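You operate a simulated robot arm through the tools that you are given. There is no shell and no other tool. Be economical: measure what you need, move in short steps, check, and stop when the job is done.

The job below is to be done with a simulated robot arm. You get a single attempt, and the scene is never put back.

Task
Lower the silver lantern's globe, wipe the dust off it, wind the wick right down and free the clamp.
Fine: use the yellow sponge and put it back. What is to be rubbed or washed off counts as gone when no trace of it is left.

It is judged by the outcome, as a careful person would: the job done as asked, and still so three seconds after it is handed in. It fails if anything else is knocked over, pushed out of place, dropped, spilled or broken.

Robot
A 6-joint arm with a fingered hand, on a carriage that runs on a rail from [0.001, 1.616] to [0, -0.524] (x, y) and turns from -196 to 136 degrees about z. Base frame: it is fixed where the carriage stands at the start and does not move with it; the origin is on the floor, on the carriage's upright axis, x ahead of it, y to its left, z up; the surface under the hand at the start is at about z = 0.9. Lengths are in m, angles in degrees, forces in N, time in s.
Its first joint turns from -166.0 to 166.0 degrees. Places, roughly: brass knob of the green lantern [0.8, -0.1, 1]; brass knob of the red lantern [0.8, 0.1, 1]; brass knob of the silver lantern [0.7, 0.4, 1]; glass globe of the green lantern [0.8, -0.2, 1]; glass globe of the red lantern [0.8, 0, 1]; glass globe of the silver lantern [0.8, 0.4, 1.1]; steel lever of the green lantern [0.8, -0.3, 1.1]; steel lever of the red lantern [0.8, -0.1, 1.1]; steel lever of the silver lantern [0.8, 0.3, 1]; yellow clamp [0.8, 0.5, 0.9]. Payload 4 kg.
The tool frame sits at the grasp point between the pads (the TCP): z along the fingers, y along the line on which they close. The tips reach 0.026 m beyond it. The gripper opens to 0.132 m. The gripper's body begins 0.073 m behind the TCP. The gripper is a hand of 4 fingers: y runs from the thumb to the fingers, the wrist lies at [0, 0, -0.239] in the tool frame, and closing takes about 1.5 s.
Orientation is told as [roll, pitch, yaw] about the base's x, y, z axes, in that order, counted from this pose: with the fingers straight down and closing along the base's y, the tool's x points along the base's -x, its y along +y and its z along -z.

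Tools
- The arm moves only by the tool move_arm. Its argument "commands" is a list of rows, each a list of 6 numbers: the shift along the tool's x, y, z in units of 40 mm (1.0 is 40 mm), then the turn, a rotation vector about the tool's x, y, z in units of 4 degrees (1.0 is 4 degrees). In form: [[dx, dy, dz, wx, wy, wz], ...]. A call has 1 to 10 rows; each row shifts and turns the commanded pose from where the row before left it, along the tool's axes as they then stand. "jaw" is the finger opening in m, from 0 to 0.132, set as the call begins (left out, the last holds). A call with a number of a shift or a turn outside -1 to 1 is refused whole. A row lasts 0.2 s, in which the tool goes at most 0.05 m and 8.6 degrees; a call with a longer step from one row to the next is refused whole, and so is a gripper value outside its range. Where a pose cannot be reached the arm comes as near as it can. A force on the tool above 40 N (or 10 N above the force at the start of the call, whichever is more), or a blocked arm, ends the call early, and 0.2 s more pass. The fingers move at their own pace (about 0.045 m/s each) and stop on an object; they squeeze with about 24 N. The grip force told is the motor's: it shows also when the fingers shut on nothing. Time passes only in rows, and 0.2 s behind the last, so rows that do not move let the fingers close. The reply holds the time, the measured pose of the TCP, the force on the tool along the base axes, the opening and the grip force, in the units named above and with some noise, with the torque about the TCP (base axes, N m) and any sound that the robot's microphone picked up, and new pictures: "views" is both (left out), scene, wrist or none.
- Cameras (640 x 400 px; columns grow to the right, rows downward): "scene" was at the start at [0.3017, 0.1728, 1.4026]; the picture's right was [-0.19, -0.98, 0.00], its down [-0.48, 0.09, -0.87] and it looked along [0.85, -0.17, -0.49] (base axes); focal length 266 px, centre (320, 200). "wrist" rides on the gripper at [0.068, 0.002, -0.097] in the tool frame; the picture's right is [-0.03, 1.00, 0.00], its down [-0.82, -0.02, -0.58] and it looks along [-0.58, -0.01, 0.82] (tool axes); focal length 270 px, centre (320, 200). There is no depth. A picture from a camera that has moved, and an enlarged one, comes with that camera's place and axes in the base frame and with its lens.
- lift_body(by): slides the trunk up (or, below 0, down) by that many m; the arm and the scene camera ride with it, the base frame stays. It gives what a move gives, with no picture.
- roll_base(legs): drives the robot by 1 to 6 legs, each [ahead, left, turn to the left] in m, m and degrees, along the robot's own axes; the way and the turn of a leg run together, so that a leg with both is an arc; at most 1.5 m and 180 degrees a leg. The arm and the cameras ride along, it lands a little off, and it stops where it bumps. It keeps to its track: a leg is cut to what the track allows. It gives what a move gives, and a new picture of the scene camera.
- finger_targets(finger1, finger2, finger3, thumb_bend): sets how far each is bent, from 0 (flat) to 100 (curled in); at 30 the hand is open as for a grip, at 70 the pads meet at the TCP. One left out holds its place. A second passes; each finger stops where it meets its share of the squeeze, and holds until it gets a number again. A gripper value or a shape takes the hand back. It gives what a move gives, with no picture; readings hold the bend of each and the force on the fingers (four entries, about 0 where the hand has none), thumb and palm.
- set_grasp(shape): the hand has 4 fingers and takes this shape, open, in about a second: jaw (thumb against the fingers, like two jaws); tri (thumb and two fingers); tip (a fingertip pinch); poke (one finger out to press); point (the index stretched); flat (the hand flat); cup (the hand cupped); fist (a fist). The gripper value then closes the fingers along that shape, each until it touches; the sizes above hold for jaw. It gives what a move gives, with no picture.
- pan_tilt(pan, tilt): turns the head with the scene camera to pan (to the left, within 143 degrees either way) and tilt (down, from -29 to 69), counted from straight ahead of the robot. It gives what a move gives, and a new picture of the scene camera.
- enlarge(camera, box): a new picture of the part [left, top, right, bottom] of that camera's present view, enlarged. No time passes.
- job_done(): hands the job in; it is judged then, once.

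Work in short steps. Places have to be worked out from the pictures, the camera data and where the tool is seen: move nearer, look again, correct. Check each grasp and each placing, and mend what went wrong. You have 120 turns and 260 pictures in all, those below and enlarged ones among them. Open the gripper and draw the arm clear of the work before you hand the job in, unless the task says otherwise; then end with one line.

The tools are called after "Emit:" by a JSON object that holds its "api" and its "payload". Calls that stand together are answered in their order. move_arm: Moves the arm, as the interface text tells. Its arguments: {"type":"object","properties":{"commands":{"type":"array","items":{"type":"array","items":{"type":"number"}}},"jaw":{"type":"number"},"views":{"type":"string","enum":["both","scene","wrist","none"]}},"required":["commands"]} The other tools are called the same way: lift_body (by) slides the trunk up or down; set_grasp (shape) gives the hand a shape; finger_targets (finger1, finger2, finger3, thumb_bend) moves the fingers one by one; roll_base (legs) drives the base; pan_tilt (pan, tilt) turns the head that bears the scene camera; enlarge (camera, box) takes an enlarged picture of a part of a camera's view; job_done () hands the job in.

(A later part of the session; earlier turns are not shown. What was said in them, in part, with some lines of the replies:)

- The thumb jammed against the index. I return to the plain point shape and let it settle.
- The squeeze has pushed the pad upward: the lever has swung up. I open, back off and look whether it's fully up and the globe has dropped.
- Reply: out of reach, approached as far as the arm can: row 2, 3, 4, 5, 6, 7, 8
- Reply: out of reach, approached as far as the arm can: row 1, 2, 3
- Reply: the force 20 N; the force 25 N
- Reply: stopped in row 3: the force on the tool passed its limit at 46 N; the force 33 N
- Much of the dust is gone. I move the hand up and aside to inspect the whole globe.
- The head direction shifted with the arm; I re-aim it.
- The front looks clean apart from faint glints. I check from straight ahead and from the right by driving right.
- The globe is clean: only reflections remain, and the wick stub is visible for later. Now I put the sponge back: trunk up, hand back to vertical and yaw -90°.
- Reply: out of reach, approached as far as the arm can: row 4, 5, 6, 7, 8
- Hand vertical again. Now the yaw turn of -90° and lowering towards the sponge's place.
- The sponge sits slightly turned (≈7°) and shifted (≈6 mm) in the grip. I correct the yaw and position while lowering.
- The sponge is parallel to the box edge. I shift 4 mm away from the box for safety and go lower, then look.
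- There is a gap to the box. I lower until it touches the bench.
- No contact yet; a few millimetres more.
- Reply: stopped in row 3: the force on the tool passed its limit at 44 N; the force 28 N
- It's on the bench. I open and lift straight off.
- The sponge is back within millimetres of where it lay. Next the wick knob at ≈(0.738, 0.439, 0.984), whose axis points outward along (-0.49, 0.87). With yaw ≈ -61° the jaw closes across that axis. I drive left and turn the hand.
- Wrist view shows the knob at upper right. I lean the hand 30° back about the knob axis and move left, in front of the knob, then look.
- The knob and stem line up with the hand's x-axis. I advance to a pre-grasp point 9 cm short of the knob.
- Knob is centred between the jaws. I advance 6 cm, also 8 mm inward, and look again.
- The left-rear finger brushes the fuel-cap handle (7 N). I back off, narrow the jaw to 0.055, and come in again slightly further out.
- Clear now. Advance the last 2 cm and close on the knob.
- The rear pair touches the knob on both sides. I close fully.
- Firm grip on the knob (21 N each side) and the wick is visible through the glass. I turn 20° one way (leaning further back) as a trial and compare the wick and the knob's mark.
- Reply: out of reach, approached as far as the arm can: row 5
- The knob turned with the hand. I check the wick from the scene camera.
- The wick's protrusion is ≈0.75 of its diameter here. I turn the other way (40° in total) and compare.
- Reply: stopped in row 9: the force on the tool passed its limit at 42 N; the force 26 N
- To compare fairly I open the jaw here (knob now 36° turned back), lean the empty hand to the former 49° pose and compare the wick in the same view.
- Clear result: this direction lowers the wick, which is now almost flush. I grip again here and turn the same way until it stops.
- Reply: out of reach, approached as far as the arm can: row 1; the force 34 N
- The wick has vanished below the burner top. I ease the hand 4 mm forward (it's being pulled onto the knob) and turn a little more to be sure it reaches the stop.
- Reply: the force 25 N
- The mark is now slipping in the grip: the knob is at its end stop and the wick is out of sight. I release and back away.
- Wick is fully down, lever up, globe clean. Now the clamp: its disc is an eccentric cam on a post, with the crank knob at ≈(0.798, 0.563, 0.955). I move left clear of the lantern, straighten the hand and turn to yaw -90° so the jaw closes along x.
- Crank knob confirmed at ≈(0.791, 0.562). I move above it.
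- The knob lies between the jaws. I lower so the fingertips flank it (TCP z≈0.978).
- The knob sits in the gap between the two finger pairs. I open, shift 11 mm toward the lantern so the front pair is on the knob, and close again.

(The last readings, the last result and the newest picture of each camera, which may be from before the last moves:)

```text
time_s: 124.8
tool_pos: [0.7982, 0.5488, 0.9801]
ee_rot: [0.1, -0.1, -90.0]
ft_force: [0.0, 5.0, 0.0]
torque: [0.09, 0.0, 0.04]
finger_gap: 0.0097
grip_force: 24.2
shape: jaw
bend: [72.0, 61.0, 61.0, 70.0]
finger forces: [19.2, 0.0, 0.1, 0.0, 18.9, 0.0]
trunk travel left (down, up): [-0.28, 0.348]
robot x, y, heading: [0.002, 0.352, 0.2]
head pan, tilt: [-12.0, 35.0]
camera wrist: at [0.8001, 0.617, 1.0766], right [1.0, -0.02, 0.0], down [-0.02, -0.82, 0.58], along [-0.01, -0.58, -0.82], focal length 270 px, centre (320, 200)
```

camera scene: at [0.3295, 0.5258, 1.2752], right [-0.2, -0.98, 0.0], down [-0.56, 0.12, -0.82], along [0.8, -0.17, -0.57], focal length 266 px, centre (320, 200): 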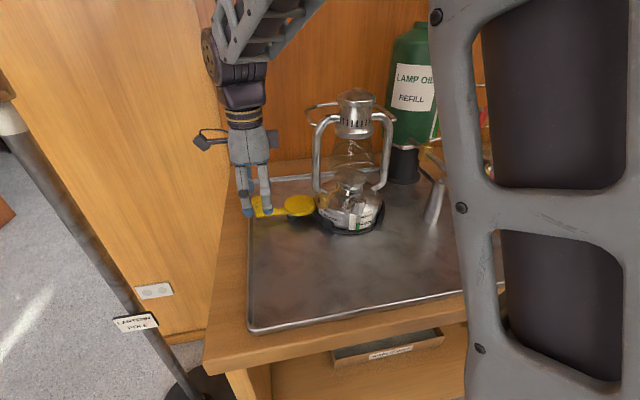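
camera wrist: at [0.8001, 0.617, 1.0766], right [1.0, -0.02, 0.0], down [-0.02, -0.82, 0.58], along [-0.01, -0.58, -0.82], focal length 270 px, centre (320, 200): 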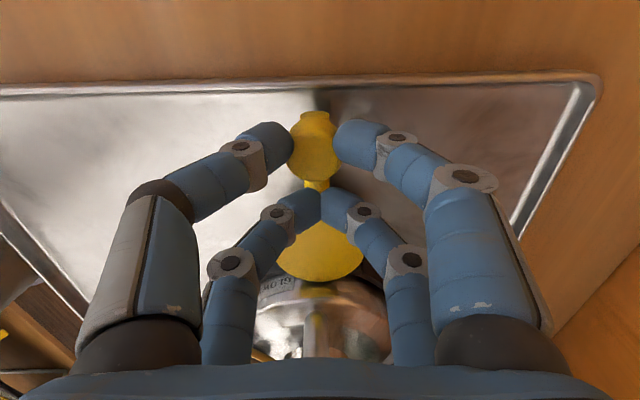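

The knob is held by the front pair (19 N). I test the front direction (-x) with small steps.

Emit:
{"api": "move_arm", "payload": {"commands": [[0, -0.2, 0, 0, 0, 0], [0, -0.2, 0, 0, 0, 0], [-0.02, -0.2, 0, 0, 0, 0]], "views": "wrist"}}

```text
time_s: 125.7
tool_pos: [0.7737, 0.5491, 0.9812]
ee_rot: [0.1, -0.1, -89.9]
ft_force: [-2.2, 9.5, 9.0]
torque: [0.34, 0.1, 0.07]
finger_gap: 0.0093
grip_force: 24.2
shape: jaw
bend: [72.0, 61.0, 61.0, 72.0]
finger forces: [17.3, 0.0, 0.1, 0.0, 19.2, 0.1]
trunk travel left (down, up): [-0.28, 0.348]
robot x, y, heading: [-0.0012, 0.3551, 0.3]
head pan, tilt: [-12.0, 35.0]
camera wrist: at [0.7762, 0.6177, 1.0766], right [1.0, -0.02, 0.0], down [-0.02, -0.82, 0.58], along [-0.01, -0.58, -0.82], focal length 270 px, centre (320, 200)
```

wrist: 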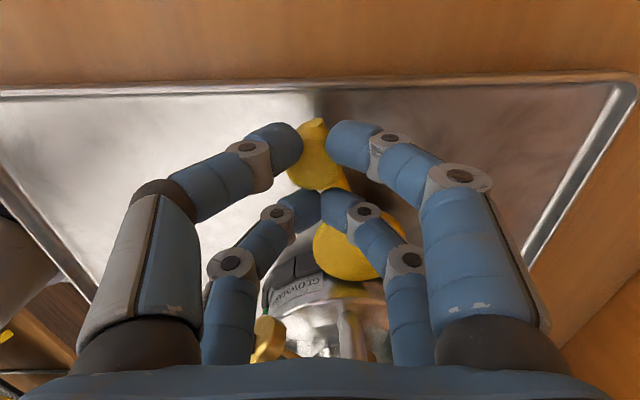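

The handle swings freely towards the front. I follow its arc, turning the hand along.

Emit:
{"api": "move_arm", "payload": {"commands": [[-0.04, -0.084, 0, 0, 0, -1], [-0.04, -0.084, 0, 0, 0, -1], [-0.04, -0.084, 0, 0, 0, -1], [-0.04, -0.084, 0, 0, 0, -1], [-0.04, -0.084, 0, 0, 0, -1], [-0.04, -0.084, 0, 0, 0, -1], [-0.04, -0.084, 0, 0, 0, -1], [-0.04, -0.084, 0, 0, 0, -1]]}}

Emit:
{"api": "enlarge", "payload": {"camera": "scene", "box": [220, 120, 400, 250]}}

```text
time_s: 127.5
tool_pos: [0.7504, 0.5334, 0.9812]
ee_rot: [0.0, -0.2, -57.9]
ft_force: [-20.5, 21.3, 20.3]
torque: [0.59, 0.71, 0.08]
finger_gap: 0.0095
grip_force: 23.6
shape: jaw
bend: [73.0, 61.0, 61.0, 72.0]
finger forces: [23.6, 0.1, 0.1, 0.0, 32.9, 0.0]
trunk travel left (down, up): [-0.28, 0.348]
robot x, y, heading: [0.0019, 0.3528, 0.1]
head pan, tilt: [-12.0, 35.0]
camera scene: at [0.3283, 0.5267, 1.2754], right [-0.2, -0.98, 0.0], down [-0.56, 0.12, -0.82], along [0.8, -0.17, -0.57], focal length 266 px, centre (320, 200)
camera wrist: at [0.716, 0.591, 1.0764], right [0.86, 0.51, 0.0], down [0.42, -0.7, 0.58], along [0.3, -0.5, -0.82], focal length 270 px, centre (320, 200)
```

scene: 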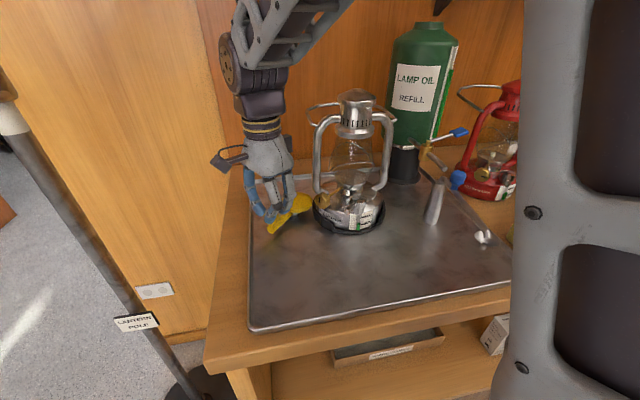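
wrist: 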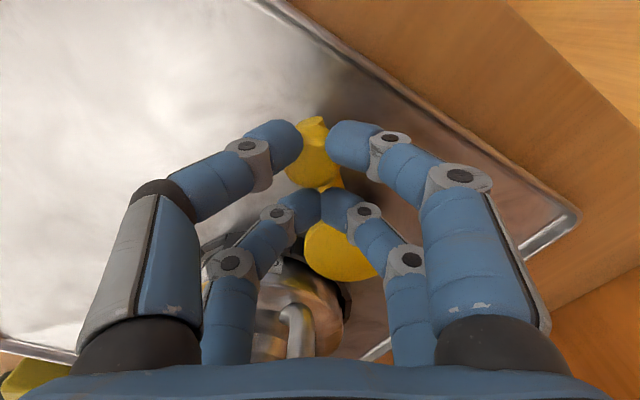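

```text
3.08 times, centred on (310, 185) of scene
camera zoom: at [0.3283, 0.5267, 1.2754], right [-0.2, -0.98, 0.0], down [-0.56, 0.12, -0.82], along [0.8, -0.17, -0.57], focal length 818 px, centre (351, 246)
```

zoom: 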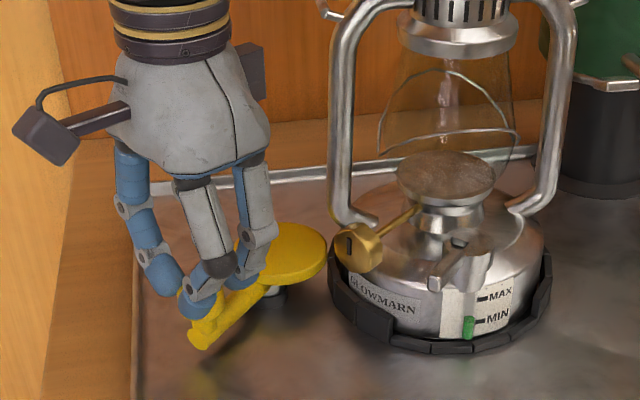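

The knob is pushing the fingers outward and up (off-centre grip). I regrip 5 mm further in and lower.

Emit:
{"api": "move_arm", "payload": {"commands": [[0, 0, 0, 0, 0, 0], [0, 0, 0, 0, 0, 0], [0, 0, 0, 0, 0, 0], [-0.12, 0, 0.1, 0, 0, 0]], "jaw": 0.05, "views": "wrist"}}

Emit:
{"api": "move_arm", "payload": {"commands": [[0, 0, 0, 0, 0, 0], [0, 0, 0, 0, 0, 0], [0, 0, 0, 0, 0, 0], [0, 0, 0, 0, 0, 0], [0, 0, 0, 0, 0, 0]], "jaw": 0.0, "views": "wrist"}}

```text
time_s: 128.4
tool_pos: [0.7544, 0.5275, 0.9745]
ee_rot: [0.1, -0.2, -57.9]
ft_force: [-0.6, 0.2, -0.2]
torque: [0.02, 0.04, -0.02]
finger_gap: 0.0503
grip_force: 0.1
shape: jaw
bend: [74.0, 74.0, 74.0, 70.0]
finger forces: [0.0, 0.1, 0.1, 0.0, 0.7, 0.0]
trunk travel left (down, up): [-0.28, 0.348]
robot x, y, heading: [0.0005, 0.3514, 0.5]
head pan, tilt: [-12.0, 35.0]
camera wrist: at [0.7206, 0.5851, 1.0703], right [0.86, 0.51, 0.0], down [0.41, -0.7, 0.58], along [0.29, -0.5, -0.81], focal length 270 px, centre (320, 200)
```

wrist: 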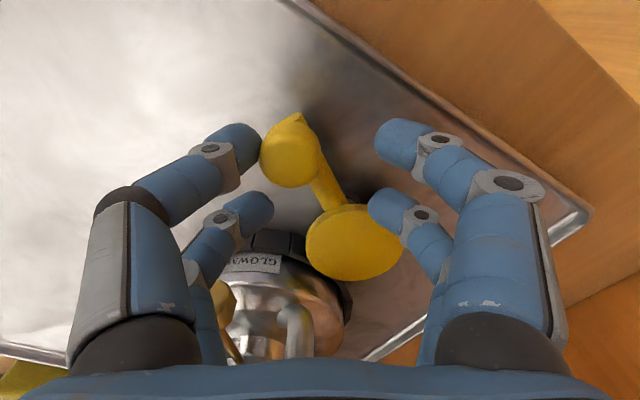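

```text
time_s: 129.7
tool_pos: [0.7553, 0.5288, 0.9741]
ee_rot: [0.0, -0.1, -57.9]
ft_force: [-1.8, 3.1, -1.3]
torque: [0.0, 0.0, 0.0]
finger_gap: 0.017
grip_force: 24.4
shape: jaw
bend: [67.0, 60.0, 60.0, 70.0]
finger forces: [20.1, 0.1, 0.0, 0.0, 19.8, 0.1]
trunk travel left (down, up): [-0.28, 0.348]
robot x, y, heading: [-0.0002, 0.3514, 0.3]
head pan, tilt: [-12.0, 35.0]
camera wrist: at [0.7201, 0.5861, 1.0705], right [0.86, 0.51, 0.0], down [0.42, -0.7, 0.58], along [0.29, -0.5, -0.82], focal length 270 px, centre (320, 200)
```

wrist: 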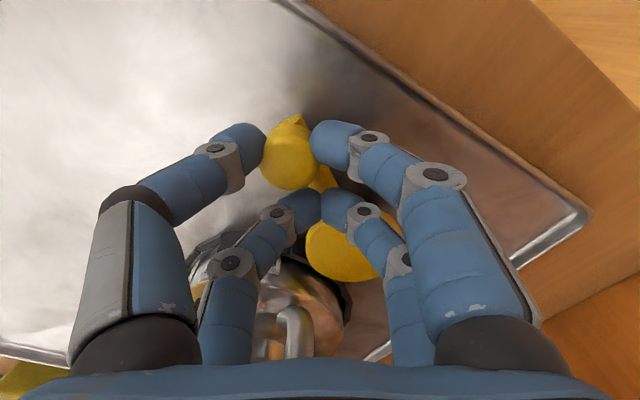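

Better grip. I continue the arc by another 24°.

Emit:
{"api": "move_arm", "payload": {"commands": [[-0.043, -0.105, 0, 0, 0, -1], [-0.043, -0.105, 0, 0, 0, -1], [-0.043, -0.105, 0, 0, 0, -1], [-0.043, -0.105, 0, 0, 0, -1], [-0.043, -0.105, 0, 0, 0, -1], [-0.043, -0.105, 0, 0, 0, -1]]}}

Emit:
{"api": "enlarge", "payload": {"camera": "scene", "box": [220, 120, 400, 250]}}

```text
time_s: 131.1
tool_pos: [0.7434, 0.5078, 0.9773]
ee_rot: [0.1, -0.1, -33.8]
ft_force: [-8.0, 36.8, 7.1]
torque: [1.0, 0.1, -0.43]
finger_gap: 0.0114
grip_force: 23.8
shape: jaw
bend: [63.0, 60.0, 60.0, 72.0]
finger forces: [38.6, 0.0, 0.0, 0.0, 12.2, 0.0]
trunk travel left (down, up): [-0.28, 0.348]
robot x, y, heading: [0.0032, 0.3519, 0.2]
head pan, tilt: [-12.0, 35.0]
camera scene: at [0.329, 0.5277, 1.2752], right [-0.2, -0.98, 0.0], down [-0.56, 0.11, -0.82], along [0.8, -0.17, -0.57], focal length 266 px, centre (320, 200)
camera wrist: at [0.6871, 0.5458, 1.0731], right [0.58, 0.82, 0.0], down [0.66, -0.47, 0.58], along [0.47, -0.33, -0.82], focal length 270 px, centre (320, 200)
```

scene: 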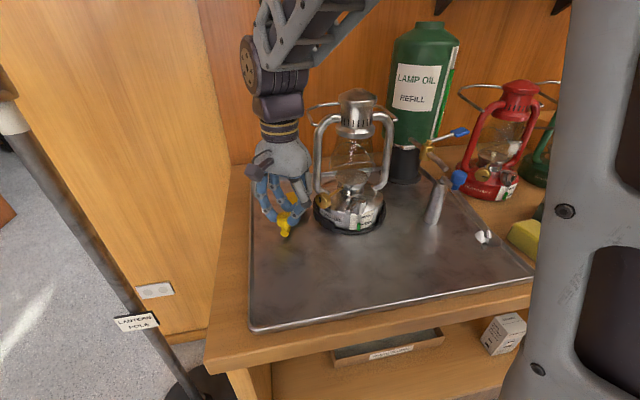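
wrist: 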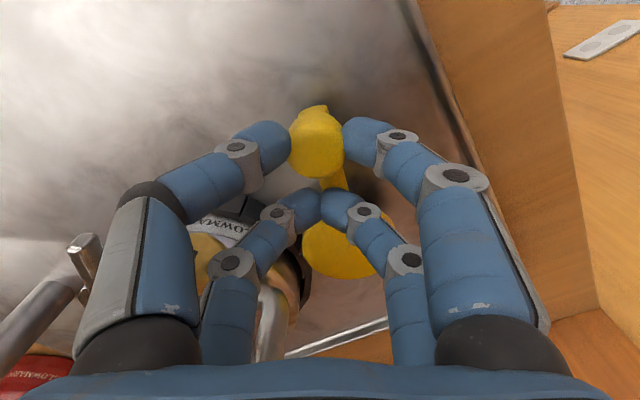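

```text
3.08 times, centred on (310, 185) of scene
camera zoom: at [0.329, 0.5277, 1.2752], right [-0.2, -0.98, 0.0], down [-0.56, 0.11, -0.82], along [0.8, -0.17, -0.57], focal length 818 px, centre (351, 246)
```

zoom: 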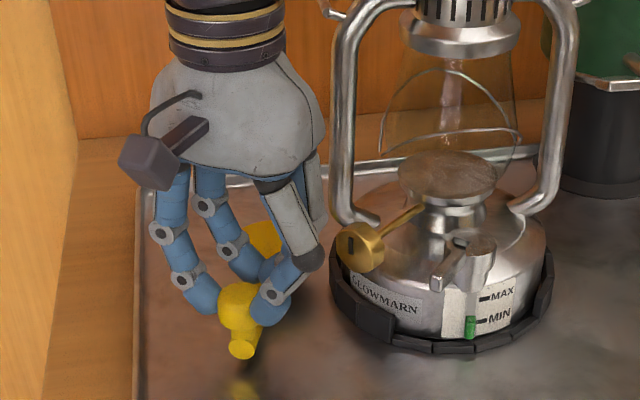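

Resistance has risen to 37 N; this may be the open stop. I release, lift and look.

Emit:
{"api": "move_arm", "payload": {"commands": [[0, 0.1, 0, 0, 0, 0], [0, 0, 0, 0, 0, 0], [0, 0, 0, 0, 0, 0], [0, 0, 0, 0, 0, 0], [0, 0, -1, 0, 0, 0], [0, 0, -1, 0, 0, 0], [0, 0, -1, 0, 0, 0]], "jaw": 0.07}}

Emit:
{"api": "enlarge", "payload": {"camera": "scene", "box": [220, 120, 400, 250]}}

Emit:
{"api": "enlarge", "payload": {"camera": "wrist", "box": [200, 60, 440, 300]}}

```text
time_s: 132.7
tool_pos: [0.7414, 0.5067, 1.0955]
ee_rot: [-0.2, 0.0, -34.0]
ft_force: [0.8, -0.2, 0.5]
torque: [0.01, 0.03, -0.01]
finger_gap: 0.0692
grip_force: 0.0
shape: jaw
bend: [72.0, 72.0, 72.0, 70.0]
finger forces: [0.0, 0.0, 0.1, 0.1, 0.1, 0.0]
trunk travel left (down, up): [-0.28, 0.348]
robot x, y, heading: [0.0016, 0.352, 0.3]
head pan, tilt: [-12.0, 35.0]
camera scene: at [0.3299, 0.5259, 1.275], right [-0.2, -0.98, 0.0], down [-0.56, 0.12, -0.82], along [0.8, -0.17, -0.57], focal length 266 px, centre (320, 200)
camera wrist: at [0.6871, 0.5455, 1.1911], right [0.58, 0.81, 0.0], down [0.67, -0.47, 0.58], along [0.47, -0.34, -0.82], focal length 270 px, centre (320, 200)
```

scene: 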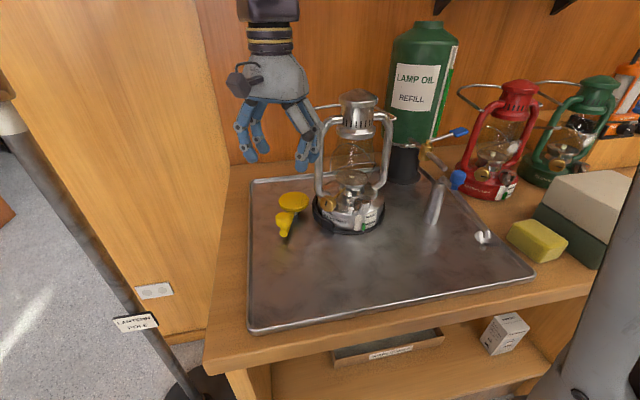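
wrist: 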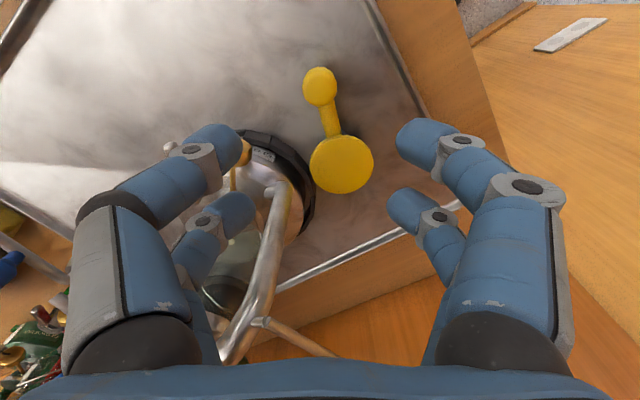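

```text
3.08 times, centred on (310, 185) of scene
camera zoom: at [0.3299, 0.5259, 1.275], right [-0.2, -0.98, 0.0], down [-0.56, 0.12, -0.82], along [0.8, -0.17, -0.57], focal length 818 px, centre (351, 246)
```

zoom: 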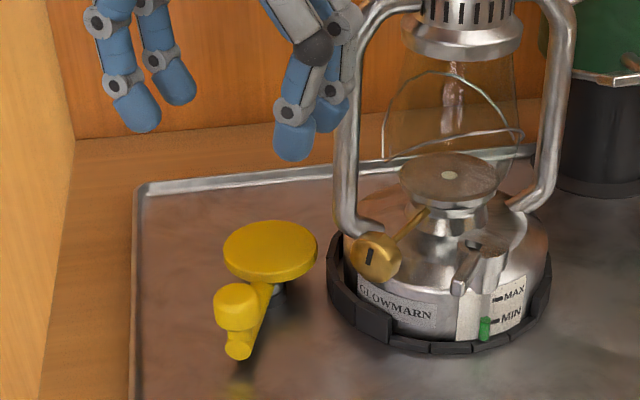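

```text
1.67 times, centred on (320, 180) of wrist
camera zoom: at [0.6871, 0.5455, 1.1911], right [0.58, 0.81, 0.0], down [0.67, -0.47, 0.58], along [0.47, -0.34, -0.82], focal length 450 px, centre (320, 233)
```

zoom: 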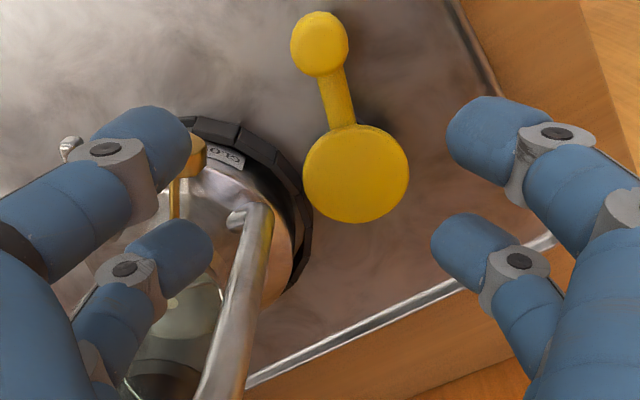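

The cam is swung away from the ring, with a clear gap. But the lantern seems turned by a few degrees and a pale spot shows at the burner: on opening, a finger may have nudged the wick knob. I move the hand clear and inspect.

Emit:
{"api": "move_arm", "payload": {"commands": [[0.6, 0, -0.5, 0, 0, 0], [0.8, 0, -0.5, 0, 0, 0], [0.9, 0, -0.3, 0, 0, 0], [0.9, 0, 0, 0, 0, 0]]}}

Emit:
{"api": "enlarge", "payload": {"camera": "scene", "box": [300, 150, 400, 240]}}

Emit:
{"api": "enlarge", "payload": {"camera": "wrist", "box": [200, 60, 440, 300]}}

```text
time_s: 133.7
tool_pos: [0.6363, 0.5803, 1.1476]
ee_rot: [0.0, -0.1, -34.0]
ft_force: [0.1, -0.2, 0.2]
torque: [0.02, -0.01, -0.03]
finger_gap: 0.0694
grip_force: 0.0
shape: jaw
bend: [72.0, 72.0, 72.0, 70.0]
finger forces: [0.1, 0.0, 0.1, 0.0, 0.0, 0.0]
trunk travel left (down, up): [-0.28, 0.348]
robot x, y, heading: [-0.0014, 0.3534, 0.3]
head pan, tilt: [-12.0, 35.0]
camera scene: at [0.3299, 0.5258, 1.275], right [-0.2, -0.98, 0.0], down [-0.56, 0.12, -0.82], along [0.8, -0.17, -0.57], focal length 266 px, centre (320, 200)
camera wrist: at [0.5811, 0.6179, 1.2436], right [0.58, 0.81, 0.0], down [0.67, -0.47, 0.58], along [0.47, -0.34, -0.82], focal length 270 px, centre (320, 200)
```

scene: 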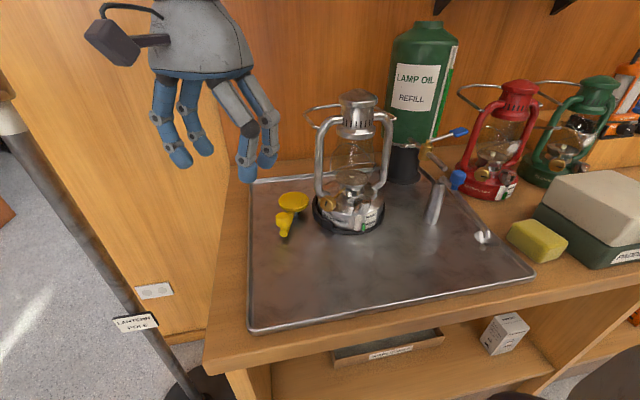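
wrist: 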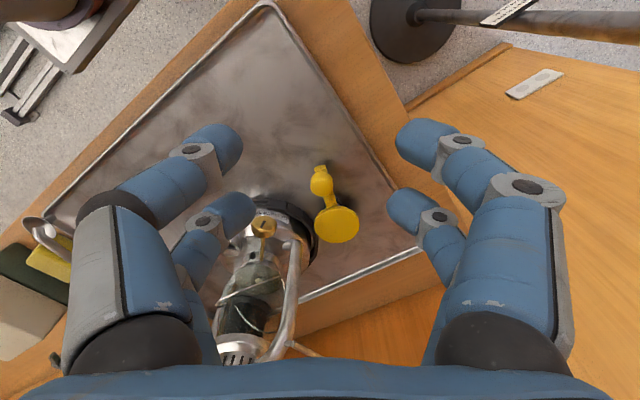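

```text
4.44 times, centred on (350, 195) of scene
camera zoom: at [0.3299, 0.5258, 1.275], right [-0.2, -0.98, 0.0], down [-0.56, 0.12, -0.82], along [0.8, -0.17, -0.57], focal length 1182 px, centre (187, 222)
```

zoom: 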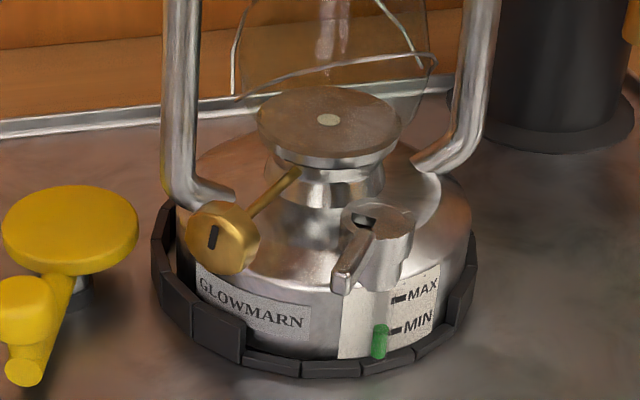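

```text
1.67 times, centred on (320, 180) of wrist
camera zoom: at [0.5811, 0.6179, 1.2436], right [0.58, 0.81, 0.0], down [0.67, -0.47, 0.58], along [0.47, -0.34, -0.82], focal length 450 px, centre (320, 233)
```

zoom: 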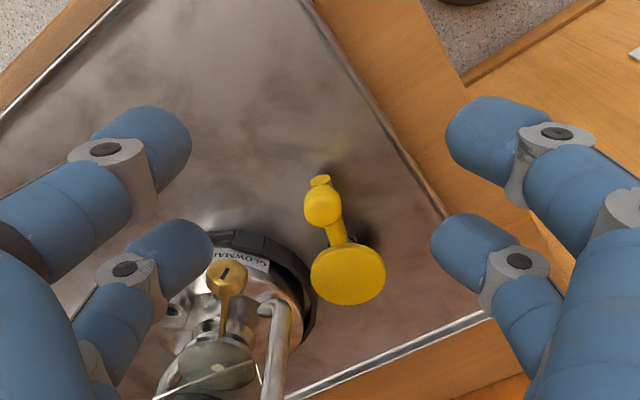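

The lantern is free in its ring but slid and turned a few degrees, and the knob was nudged so the wick is back to flush. I'll press the back side of the knob with a closed fingertip (no lifting force on the now-free lantern). First I line up again.

Emit:
{"api": "move_arm", "payload": {"commands": [[0, 0, 0, 0, 0, 1], [0, 0, 0, 0, 0, 1], [0, 0, 0, 0, 0, 1], [0, 0, 0, 0, 0, 1], [0, 0, 0, 0, 0, 1], [0, 0, 0, 0, 0, 0.25]], "views": "none", "jaw": 0}}

Emit:
{"api": "move_arm", "payload": {"commands": [[0, 0, 0, -1, 0, 0], [0, 0, 0, -1, 0, 0], [0, 0, 0, -1, 0, 0], [0, 0, 0, -1, 0, 0], [0, 0, 0, -1, 0, 0], [0, 0, 0, -1, 0, 0], [0, 0, 0, -1, 0, 0], [0, 0, 0, -0.5, 0, 0]], "views": "none"}}

Emit:
{"api": "move_arm", "payload": {"commands": [[-0.695, -0.55, -0.115, 0, 0, 0], [-0.695, -0.55, -0.115, 0, 0, 0], [-0.695, -0.55, -0.115, 0, 0, 0], [-0.695, -0.55, -0.115, 0, 0, 0]], "views": "wrist"}}

```text
time_s: 135.1
tool_pos: [0.6375, 0.578, 1.1483]
ee_rot: [-0.1, -0.1, -55.0]
ft_force: [0.0, 1.1, 0.3]
torque: [-0.01, -0.01, -0.01]
finger_gap: 0.0002
grip_force: 24.1
shape: jaw
bend: [62.0, 62.0, 62.0, 70.0]
finger forces: [0.0, 0.0, 0.0, 0.0, 0.1, 0.0]
trunk travel left (down, up): [-0.28, 0.348]
robot x, y, heading: [-0.0018, 0.3522, 0.2]
head pan, tilt: [-12.0, 35.0]
```

```text
time_s: 136.8
tool_pos: [0.6383, 0.578, 1.1491]
ee_rot: [30.0, -0.2, -55.0]
ft_force: [-0.6, 0.4, 0.7]
torque: [-0.01, 0.0, 0.0]
finger_gap: 0.0001
grip_force: 23.8
shape: jaw
bend: [62.0, 62.0, 62.0, 70.0]
finger forces: [0.0, 0.0, 0.1, 0.0, 0.0, 0.1]
trunk travel left (down, up): [-0.28, 0.348]
robot x, y, heading: [0.0032, 0.3531, 0.2]
head pan, tilt: [-12.0, 35.0]
```

```text
time_s: 137.8
tool_pos: [0.63, 0.4359, 1.1183]
ee_rot: [30.0, 0.0, -55.0]
ft_force: [0.7, -0.2, -0.5]
torque: [-0.01, 0.01, 0.0]
finger_gap: 0.0
grip_force: 23.6
shape: jaw
bend: [62.0, 62.0, 62.0, 70.0]
finger forces: [0.0, 0.0, 0.1, 0.0, 0.0, 0.0]
trunk travel left (down, up): [-0.28, 0.348]
robot x, y, heading: [-0.0009, 0.3532, 0.3]
head pan, tilt: [-12.0, 35.0]
camera wrist: at [0.5528, 0.4646, 1.2022], right [0.72, 0.48, 0.5], down [0.22, -0.84, 0.49], along [0.66, -0.25, -0.71], focal length 270 px, centre (320, 200)
```

wrist: 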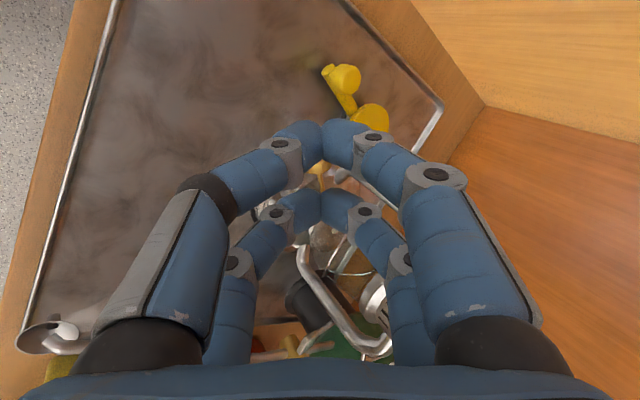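

The closed fingers hide the knob, so I open a little to see it while approaching.

Emit:
{"api": "move_arm", "payload": {"commands": [[-0.1, 0.3, 0.3, 0, 0, 0], [-0.1, 0.3, 0.5, 0, 0, 0], [-0.1, 0, 0.5, 0, 0, 0], [0, 0, 0, 0, 0, 0]], "views": "wrist", "jaw": 0.06}}

Emit:
{"api": "enlarge", "payload": {"camera": "wrist", "box": [220, 80, 440, 280]}}

```text
time_s: 138.8
tool_pos: [0.6782, 0.456, 1.0866]
ee_rot: [30.0, -0.1, -55.0]
ft_force: [-0.1, 0.2, 0.4]
torque: [0.02, 0.02, 0.05]
finger_gap: 0.0598
grip_force: 0.0
shape: jaw
bend: [73.0, 73.0, 73.0, 70.0]
finger forces: [0.0, 0.0, 0.0, 0.1, 0.0, 0.0]
trunk travel left (down, up): [-0.28, 0.348]
robot x, y, heading: [0.0005, 0.3532, 0.2]
head pan, tilt: [-12.0, 35.0]
camera wrist: at [0.6011, 0.4835, 1.1698], right [0.72, 0.48, 0.5], down [0.22, -0.84, 0.49], along [0.66, -0.25, -0.71], focal length 270 px, centre (320, 200)
```

wrist: 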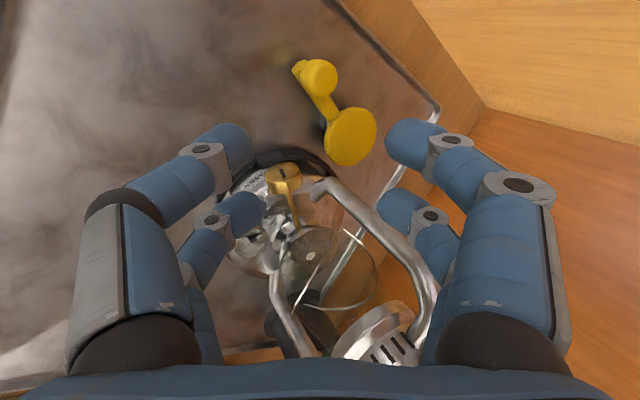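

```text
2.00 times, centred on (330, 180) of wrist
camera zoom: at [0.6011, 0.4835, 1.1698], right [0.72, 0.48, 0.5], down [0.22, -0.84, 0.49], along [0.66, -0.25, -0.71], focal length 541 px, centre (300, 240)
```

zoom: 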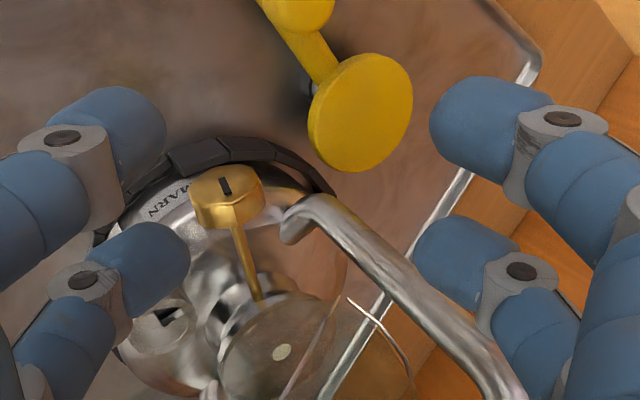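

Knob measured at ≈(0.726, 0.426, 0.984). I close the fingers, line up the rear fingertips over the knob's back edge and approach to just short of contact.

Emit:
{"api": "move_arm", "payload": {"commands": [[-0.5, -0.15, 0, 0, 0, 0], [-0.52, -0.16, 0, 0, 0, 0], [0, 0, 0.3, 0, 0, 0], [0, 0, 0.3, 0, 0, 0], [0, 0, 0.3, 0, 0, 0], [0, 0, 0.3, 0, 0, 0]], "views": "wrist", "jaw": 0}}

Emit:
{"api": "enlarge", "payload": {"camera": "scene", "box": [290, 120, 400, 240]}}

```text
time_s: 140.2
tool_pos: [0.7109, 0.4286, 1.039]
ee_rot: [30.0, 0.0, -55.0]
ft_force: [0.5, -0.2, -0.9]
torque: [-0.01, -0.02, -0.04]
finger_gap: 0.0001
grip_force: 23.8
shape: jaw
bend: [62.0, 62.0, 62.0, 70.0]
finger forces: [0.1, 0.0, 0.0, 0.0, 0.1, 0.0]
trunk travel left (down, up): [-0.28, 0.348]
robot x, y, heading: [-0.0019, 0.3542, 0.2]
head pan, tilt: [-12.0, 35.0]
camera wrist: at [0.6342, 0.4555, 1.1227], right [0.72, 0.48, 0.5], down [0.22, -0.84, 0.49], along [0.66, -0.25, -0.71], focal length 270 px, centre (320, 200)
```

wrist: 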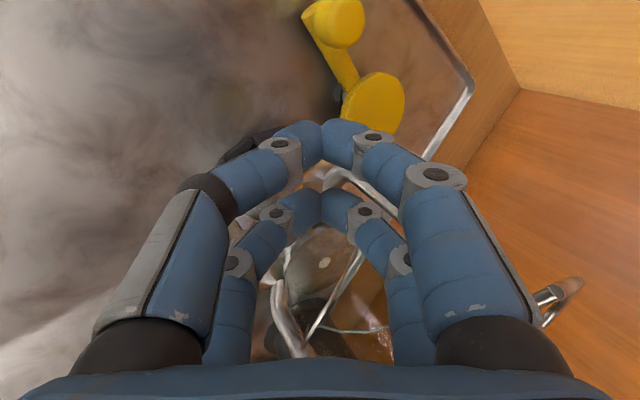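

```text
3.33 times, centred on (345, 180) of scene
camera zoom: at [0.3296, 0.5258, 1.2751], right [-0.2, -0.98, 0.0], down [-0.56, 0.12, -0.82], along [0.8, -0.17, -0.57], focal length 886 px, centre (237, 267)
```

zoom: 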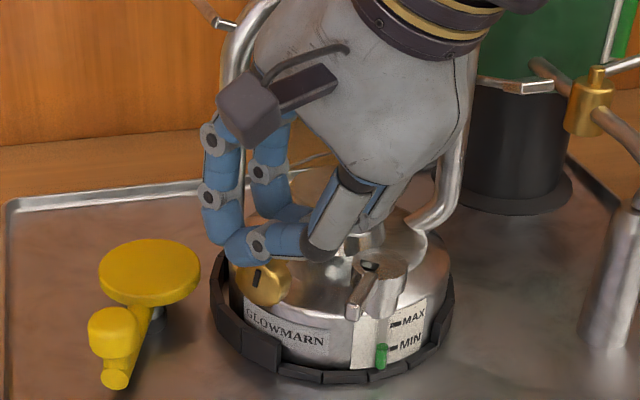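

The fingertips are just above the knob. I advance in very small steps and read the force.

Emit:
{"api": "move_arm", "payload": {"commands": [[0, 0, 0.08, 0, 0, 0], [0, 0, 0.08, 0, 0, 0], [0, 0, 0.08, 0, 0, 0]], "views": "none"}}

Emit:
{"api": "move_arm", "payload": {"commands": [[0, 0, 0.06, 0, 0, 0], [0, 0, 0.06, 0, 0, 0]], "views": "none"}}

```text
time_s: 141.1
tool_pos: [0.7159, 0.4319, 1.0312]
ee_rot: [30.0, 0.0, -55.0]
ft_force: [0.0, 0.2, -0.3]
torque: [-0.02, 0.01, 0.02]
finger_gap: 0.0
grip_force: 24.1
shape: jaw
bend: [62.0, 62.0, 62.0, 70.0]
finger forces: [0.0, 0.0, 0.1, 0.1, 0.1, 0.0]
trunk travel left (down, up): [-0.28, 0.348]
robot x, y, heading: [-0.0006, 0.3512, 0.0]
head pan, tilt: [-12.0, 35.0]
```

```text
time_s: 141.7
tool_pos: [0.7166, 0.4316, 1.0261]
ee_rot: [29.9, -0.1, -55.0]
ft_force: [0.0, -0.3, 0.8]
torque: [0.01, 0.04, 0.04]
finger_gap: 0.0002
grip_force: 24.4
shape: jaw
bend: [62.0, 62.0, 62.0, 70.0]
finger forces: [0.0, 0.0, 0.1, 0.0, 0.0, 0.0]
trunk travel left (down, up): [-0.28, 0.348]
robot x, y, heading: [0.0024, 0.3518, 0.3]
head pan, tilt: [-12.0, 35.0]
```

No contact yet; I look where the tips are relative to the knob.

Emit:
{"api": "enlarge", "payload": {"camera": "scene", "box": [300, 165, 380, 230]}}

```text
6.15 times, centred on (340, 198) of scene
camera zoom: at [0.3297, 0.5258, 1.2751], right [-0.2, -0.98, 0.0], down [-0.56, 0.12, -0.82], along [0.8, -0.17, -0.57], focal length 1637 px, centre (197, 215)
```

zoom: 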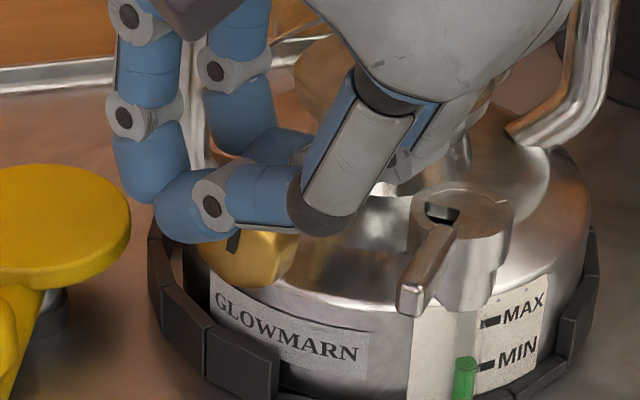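

The closed fingers form a flat bridge right above the knob. I'll press lightly on its top and drag backwards, which turns it in the winding-down direction by friction. First touch down gently.

Emit:
{"api": "move_arm", "payload": {"commands": [[0, -0.025, 0.043, 0, 0, 0], [0, -0.025, 0.043, 0, 0, 0]], "views": "none"}}

Emit:
{"api": "move_arm", "payload": {"commands": [[0, -0.025, 0.043, 0, 0, 0]], "views": "none"}}

```text
time_s: 142.2
tool_pos: [0.7179, 0.4335, 1.0222]
ee_rot: [30.0, -0.1, -55.0]
ft_force: [0.1, -0.6, 0.6]
torque: [0.04, -0.01, 0.01]
finger_gap: 0.0001
grip_force: 23.7
shape: jaw
bend: [62.0, 62.0, 62.0, 70.0]
finger forces: [0.0, 0.0, 0.0, 0.0, 0.2, 0.0]
trunk travel left (down, up): [-0.28, 0.348]
robot x, y, heading: [0.0014, 0.3524, 0.2]
head pan, tilt: [-12.0, 35.0]
```

```text
time_s: 142.7
tool_pos: [0.7171, 0.4322, 1.0206]
ee_rot: [30.0, -0.2, -55.0]
ft_force: [1.0, -0.3, 1.1]
torque: [-0.02, 0.02, -0.01]
finger_gap: 0.0001
grip_force: 23.8
shape: jaw
bend: [62.0, 62.0, 62.0, 70.0]
finger forces: [0.1, 0.0, 0.0, 0.1, 0.1, 0.0]
trunk travel left (down, up): [-0.28, 0.348]
robot x, y, heading: [0.0032, 0.3523, 0.3]
head pan, tilt: [-12.0, 35.0]
```

Still no load. I continue 2 mm at a time.

Emit:
{"api": "move_arm", "payload": {"commands": [[0, -0.025, 0.043, 0, 0, 0], [0, -0.025, 0.043, 0, 0, 0]], "views": "none"}}

Emit:
{"api": "move_arm", "payload": {"commands": [[0, -0.025, 0.043, 0, 0, 0]], "views": "none"}}

Emit:
{"api": "enlarge", "payload": {"camera": "scene", "box": [300, 165, 380, 230]}}

```text
time_s: 143.2
tool_pos: [0.7174, 0.4324, 1.0157]
ee_rot: [29.9, -0.1, -55.0]
ft_force: [2.3, -2.3, 0.7]
torque: [-0.06, -0.07, 0.0]
finger_gap: 0.0
grip_force: 23.8
shape: jaw
bend: [62.0, 62.0, 63.0, 70.0]
finger forces: [0.0, 0.1, 0.1, 0.0, 0.1, 0.1]
trunk travel left (down, up): [-0.28, 0.348]
robot x, y, heading: [-0.0002, 0.3535, 0.5]
head pan, tilt: [-12.0, 35.0]
```

```text
time_s: 143.7
tool_pos: [0.7166, 0.4336, 1.0147]
ee_rot: [29.8, -0.2, -55.0]
ft_force: [2.2, -2.9, 1.1]
torque: [-0.04, -0.08, 0.01]
finger_gap: 0.0
grip_force: 23.8
shape: jaw
bend: [62.0, 62.0, 63.0, 70.0]
finger forces: [0.0, 0.0, 0.0, 0.0, 0.1, 0.0]
trunk travel left (down, up): [-0.28, 0.348]
robot x, y, heading: [0.0025, 0.3518, 0.4]
head pan, tilt: [-12.0, 35.0]
```

```text
6.15 times, centred on (340, 198) of scene
camera zoom: at [0.3298, 0.5257, 1.2751], right [-0.2, -0.98, 0.0], down [-0.56, 0.12, -0.82], along [0.8, -0.17, -0.57], focal length 1637 px, centre (197, 215)
```

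zoom: 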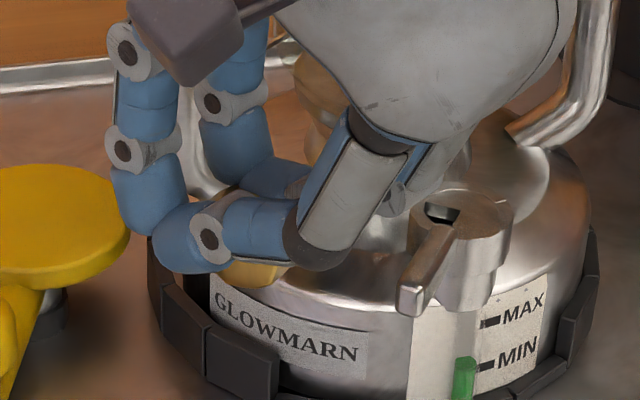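

The knob sits in the slot between the two finger pairs. I lift 1 cm, move 12 mm outward so that the rear pair is over it, and touch down again.

Emit:
{"api": "move_arm", "payload": {"commands": [[0, 0.125, -0.215, 0, 0, 0], [0, 0.05, -0.09, 0, 0, 0], [0.32, 0, 0, 0, 0, 0], [0, -0.075, 0.13, 0, 0, 0]], "views": "none"}}

Emit:
{"api": "move_arm", "payload": {"commands": [[0, -0.025, 0.043, 0, 0, 0], [0, -0.025, 0.043, 0, 0, 0]], "views": "none"}}

Emit:
{"api": "enlarge", "payload": {"camera": "scene", "box": [300, 165, 380, 230]}}

```text
time_s: 144.7
tool_pos: [0.709, 0.4439, 1.0242]
ee_rot: [30.0, -0.2, -55.0]
ft_force: [-1.9, 1.6, 4.7]
torque: [-0.06, -0.01, 0.04]
finger_gap: 0.0
grip_force: 24.4
shape: jaw
bend: [62.0, 62.0, 63.0, 70.0]
finger forces: [0.1, 0.1, 0.0, 0.0, 0.0, 0.0]
trunk travel left (down, up): [-0.28, 0.348]
robot x, y, heading: [0.0011, 0.3516, 0.5]
head pan, tilt: [-12.0, 35.0]
```

```text
time_s: 145.2
tool_pos: [0.7095, 0.4445, 1.0189]
ee_rot: [29.8, -0.1, -55.0]
ft_force: [-1.1, 2.3, 6.2]
torque: [-0.04, -0.09, 0.03]
finger_gap: 0.0
grip_force: 23.8
shape: jaw
bend: [62.0, 60.0, 69.0, 70.0]
finger forces: [0.0, 0.0, 0.0, 0.0, 0.0, 0.0]
trunk travel left (down, up): [-0.28, 0.348]
robot x, y, heading: [-0.0015, 0.3503, 0.3]
head pan, tilt: [-12.0, 35.0]
```

```text
6.15 times, centred on (340, 198) of scene
camera zoom: at [0.3294, 0.526, 1.2751], right [-0.2, -0.98, 0.0], down [-0.56, 0.12, -0.82], along [0.8, -0.17, -0.57], focal length 1637 px, centre (197, 215)
```

zoom: 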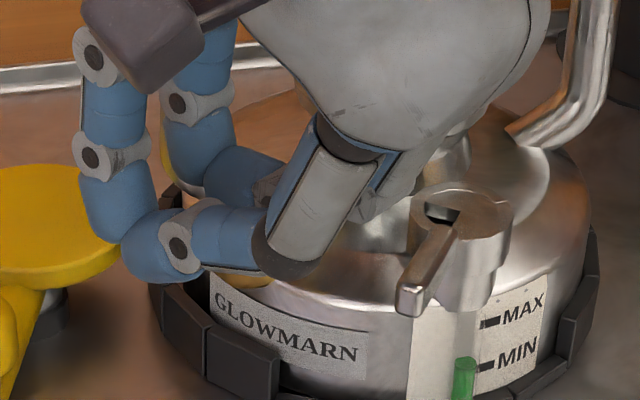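

Now there's 6 N on the knob's top through the rear pair. I drag 8 mm backward along the knob's tangent.

Emit:
{"api": "move_arm", "payload": {"commands": [[0, 0.043, 0.025, 0, 0, 0], [0, 0.043, 0.025, 0, 0, 0], [0, 0.043, 0.025, 0, 0, 0], [0, 0.043, 0.025, 0, 0, 0]], "views": "wrist"}}

Emit:
{"api": "enlarge", "payload": {"camera": "wrist", "box": [250, 150, 420, 350]}}

```text
time_s: 146.2
tool_pos: [0.7158, 0.4468, 1.0189]
ee_rot: [30.0, 0.0, -55.0]
ft_force: [-0.5, 1.4, 1.6]
torque: [-0.06, -0.01, -0.03]
finger_gap: 0.0
grip_force: 23.4
shape: jaw
bend: [62.0, 60.0, 68.0, 70.0]
finger forces: [0.0, 0.1, 0.0, 0.0, 0.1, 0.1]
trunk travel left (down, up): [-0.28, 0.348]
robot x, y, heading: [0.0001, 0.3525, 0.3]
head pan, tilt: [-12.0, 35.0]
camera wrist: at [0.6392, 0.4753, 1.1025], right [0.72, 0.48, 0.5], down [0.22, -0.84, 0.49], along [0.66, -0.25, -0.71], focal length 270 px, centre (320, 200)
```

wrist: 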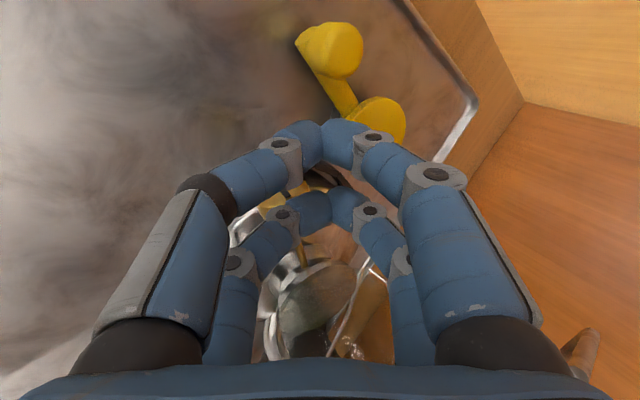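

```text
2.00 times, centred on (335, 250) of wrist
camera zoom: at [0.6392, 0.4753, 1.1025], right [0.72, 0.48, 0.5], down [0.22, -0.84, 0.49], along [0.66, -0.25, -0.71], focal length 541 px, centre (290, 100)
```

zoom: 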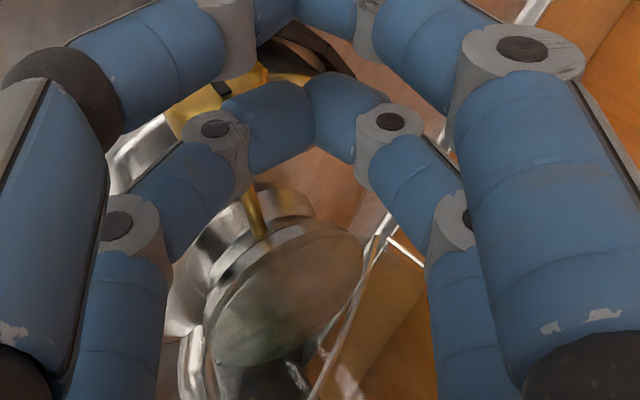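

The pale spot is gone: the wick went down again. One more light stroke to bring it to the stop.

Emit:
{"api": "move_arm", "payload": {"commands": [[0, 0.075, -0.13, 0, 0, 0], [0, -0.195, -0.112, 0, 0, 0], [0, -0.065, 0.112, 0, 0, 0]], "views": "none"}}

Emit:
{"api": "move_arm", "payload": {"commands": [[0, -0.012, 0.022, 0, 0, 0], [0, 0.043, 0.025, 0, 0, 0], [0, 0.043, 0.025, 0, 0, 0], [0, 0.043, 0.025, 0, 0, 0], [0, 0.043, 0.025, 0, 0, 0]], "views": "none"}}

Emit:
{"api": "enlarge", "payload": {"camera": "scene", "box": [300, 165, 380, 230]}}

```text
time_s: 147.1
tool_pos: [0.7096, 0.4439, 1.0201]
ee_rot: [30.1, -0.1, -55.0]
ft_force: [-0.6, 0.5, 3.4]
torque: [-0.04, -0.06, 0.02]
finger_gap: 0.0001
grip_force: 23.8
shape: jaw
bend: [62.0, 60.0, 68.0, 70.0]
finger forces: [0.1, 0.0, 0.0, 0.1, 0.0, 0.0]
trunk travel left (down, up): [-0.28, 0.348]
robot x, y, heading: [0.0008, 0.3499, 0.2]
head pan, tilt: [-12.0, 35.0]
```

```text
time_s: 148.2
tool_pos: [0.7148, 0.4491, 1.0185]
ee_rot: [30.1, -0.1, -55.0]
ft_force: [-1.3, -0.4, 5.0]
torque: [-0.09, -0.03, -0.01]
finger_gap: 0.0002
grip_force: 24.3
shape: jaw
bend: [62.0, 60.0, 69.0, 70.0]
finger forces: [0.0, 0.0, 0.1, 0.0, 0.0, 0.0]
trunk travel left (down, up): [-0.28, 0.348]
robot x, y, heading: [-0.0028, 0.3541, 0.1]
head pan, tilt: [-12.0, 35.0]
```

```text
6.15 times, centred on (340, 198) of scene
camera zoom: at [0.3295, 0.5258, 1.2751], right [-0.2, -0.98, 0.0], down [-0.56, 0.12, -0.82], along [0.8, -0.17, -0.57], focal length 1637 px, centre (197, 215)
```

zoom: 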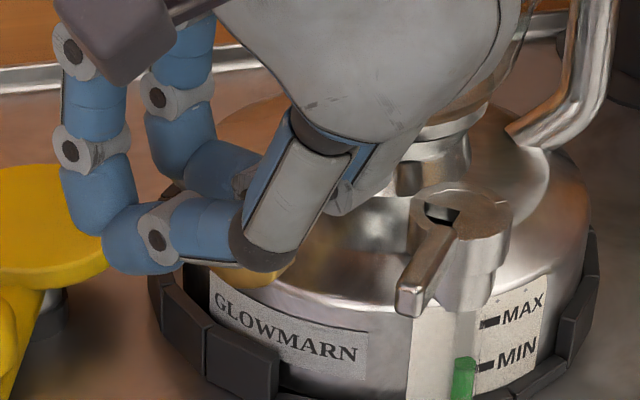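

The lantern stayed put. I lift straight off, back away (fingers closed) and inspect everything.

Emit:
{"api": "move_arm", "payload": {"commands": [[0, 0.25, -0.43, 0, 0, 0], [0, 0.4, -0.7, 0, 0, 0], [0.3, -0.4, -0.8, 0, 0, 0], [0.6, -0.5, -0.6, 0, 0, 0], [0.8, -0.4, -0.4, 0, 0, 0], [0.8, -0.4, -0.4, 0, 0, 0]]}}

Emit:
{"api": "enlarge", "payload": {"camera": "scene", "box": [300, 150, 400, 240]}}

```text
time_s: 149.7
tool_pos: [0.5741, 0.4706, 1.1149]
ee_rot: [30.0, -0.1, -55.1]
ft_force: [0.8, 0.4, 0.1]
torque: [0.0, -0.04, 0.01]
finger_gap: 0.0
grip_force: 24.1
shape: jaw
bend: [62.0, 60.0, 68.0, 70.0]
finger forces: [0.0, 0.1, 0.0, 0.0, 0.1, 0.0]
trunk travel left (down, up): [-0.28, 0.348]
robot x, y, heading: [0.0003, 0.3505, 0.2]
head pan, tilt: [-12.0, 35.0]
camera scene: at [0.33, 0.5259, 1.275], right [-0.2, -0.98, 0.0], down [-0.56, 0.12, -0.82], along [0.8, -0.17, -0.57], focal length 266 px, centre (320, 200)
camera wrist: at [0.4966, 0.4994, 1.1988], right [0.72, 0.48, 0.5], down [0.22, -0.84, 0.49], along [0.66, -0.25, -0.71], focal length 270 px, centre (320, 200)
```

scene: 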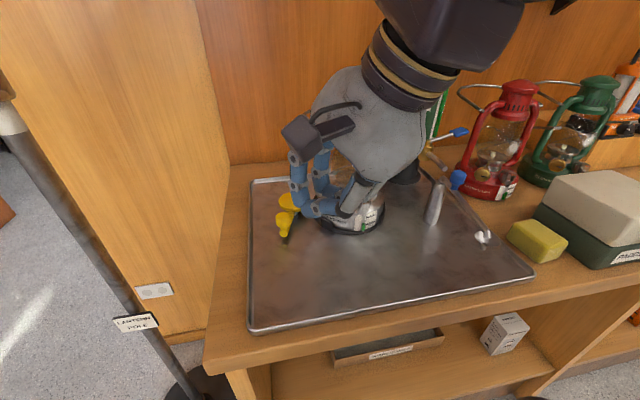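
wrist: 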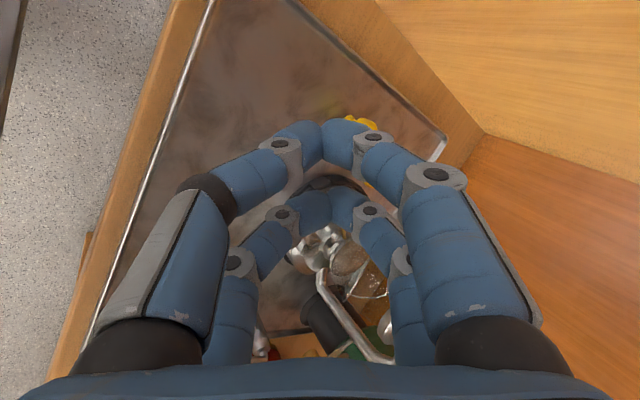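

```text
4.44 times, centred on (350, 195) of scene
camera zoom: at [0.33, 0.5259, 1.275], right [-0.2, -0.98, 0.0], down [-0.56, 0.12, -0.82], along [0.8, -0.17, -0.57], focal length 1182 px, centre (187, 222)
```

zoom: 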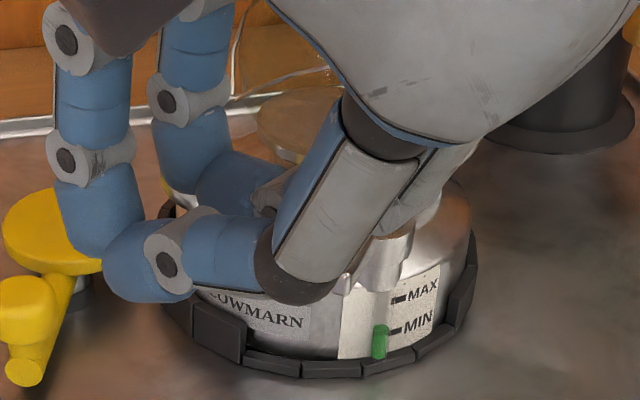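

The hand is clear, just in the line of sight. I raise it.

Emit:
{"api": "move_arm", "payload": {"commands": [[0, 0.5, -0.86, 0, 0, 0], [0, 0.5, -0.86, 0, 0, 0], [0, 0.5, -0.86, 0, 0, 0], [0, 0.5, -0.86, 0, 0, 0], [0, 0.5, -0.86, 0, 0, 0]], "views": "none", "jaw": 0.1}}

Emit:
{"api": "enlarge", "payload": {"camera": "scene", "box": [240, 80, 420, 250]}}

Emit:
{"api": "enlarge", "payload": {"camera": "scene", "box": [300, 150, 400, 240]}}

```text
time_s: 150.8
tool_pos: [0.5745, 0.4709, 1.3154]
ee_rot: [29.9, -0.1, -55.1]
ft_force: [0.7, 0.6, 0.1]
torque: [-0.02, 0.02, -0.01]
finger_gap: 0.1
grip_force: 0.1
shape: jaw
bend: [63.0, 63.0, 63.0, 50.0]
finger forces: [0.1, 0.0, 0.0, 0.0, 0.1, 0.0]
trunk travel left (down, up): [-0.28, 0.348]
robot x, y, heading: [0.0031, 0.3512, 0.2]
head pan, tilt: [-12.0, 35.0]
```

```text
2.35 times, centred on (330, 165) of scene
camera zoom: at [0.3297, 0.5258, 1.2751], right [-0.2, -0.98, 0.0], down [-0.56, 0.12, -0.82], along [0.8, -0.17, -0.57], focal length 626 px, centre (296, 282)
```

zoom: 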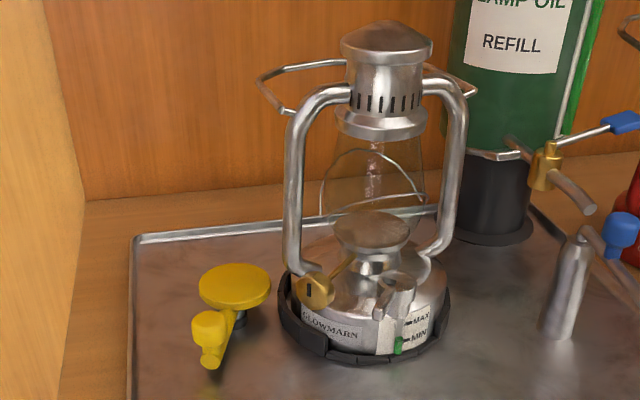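

```text
4.44 times, centred on (350, 195) of scene
camera zoom: at [0.3297, 0.5258, 1.2751], right [-0.2, -0.98, 0.0], down [-0.56, 0.12, -0.82], along [0.8, -0.17, -0.57], focal length 1182 px, centre (187, 222)
```

zoom: 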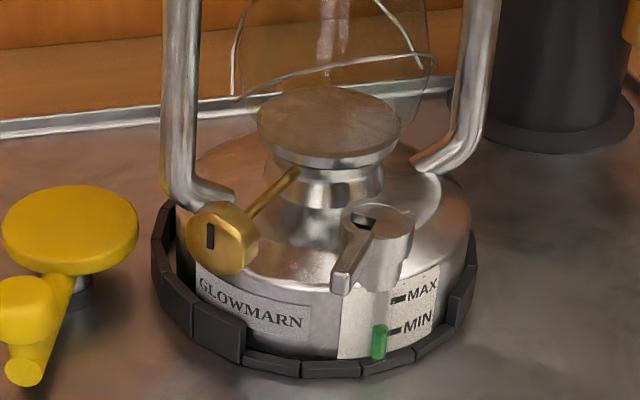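

The wick is out of sight, the lever is up with the globe seated and clean, the clamp handle is against its open stop with its cam off the ring, and the sponge is back. The hand is open and clear, so I hand in.

Emit:
{"api": "job_done", "payload": {}}

```text
The job is handed in.
```

The silver lantern's globe is lowered and wiped clean, its wick is wound right down, the clamp is freed and the yellow sponge is back in its place; after the clamp came free, a finger nudged the lantern, so it now sits turned a few degrees and shifted slightly inside the clamp ring.
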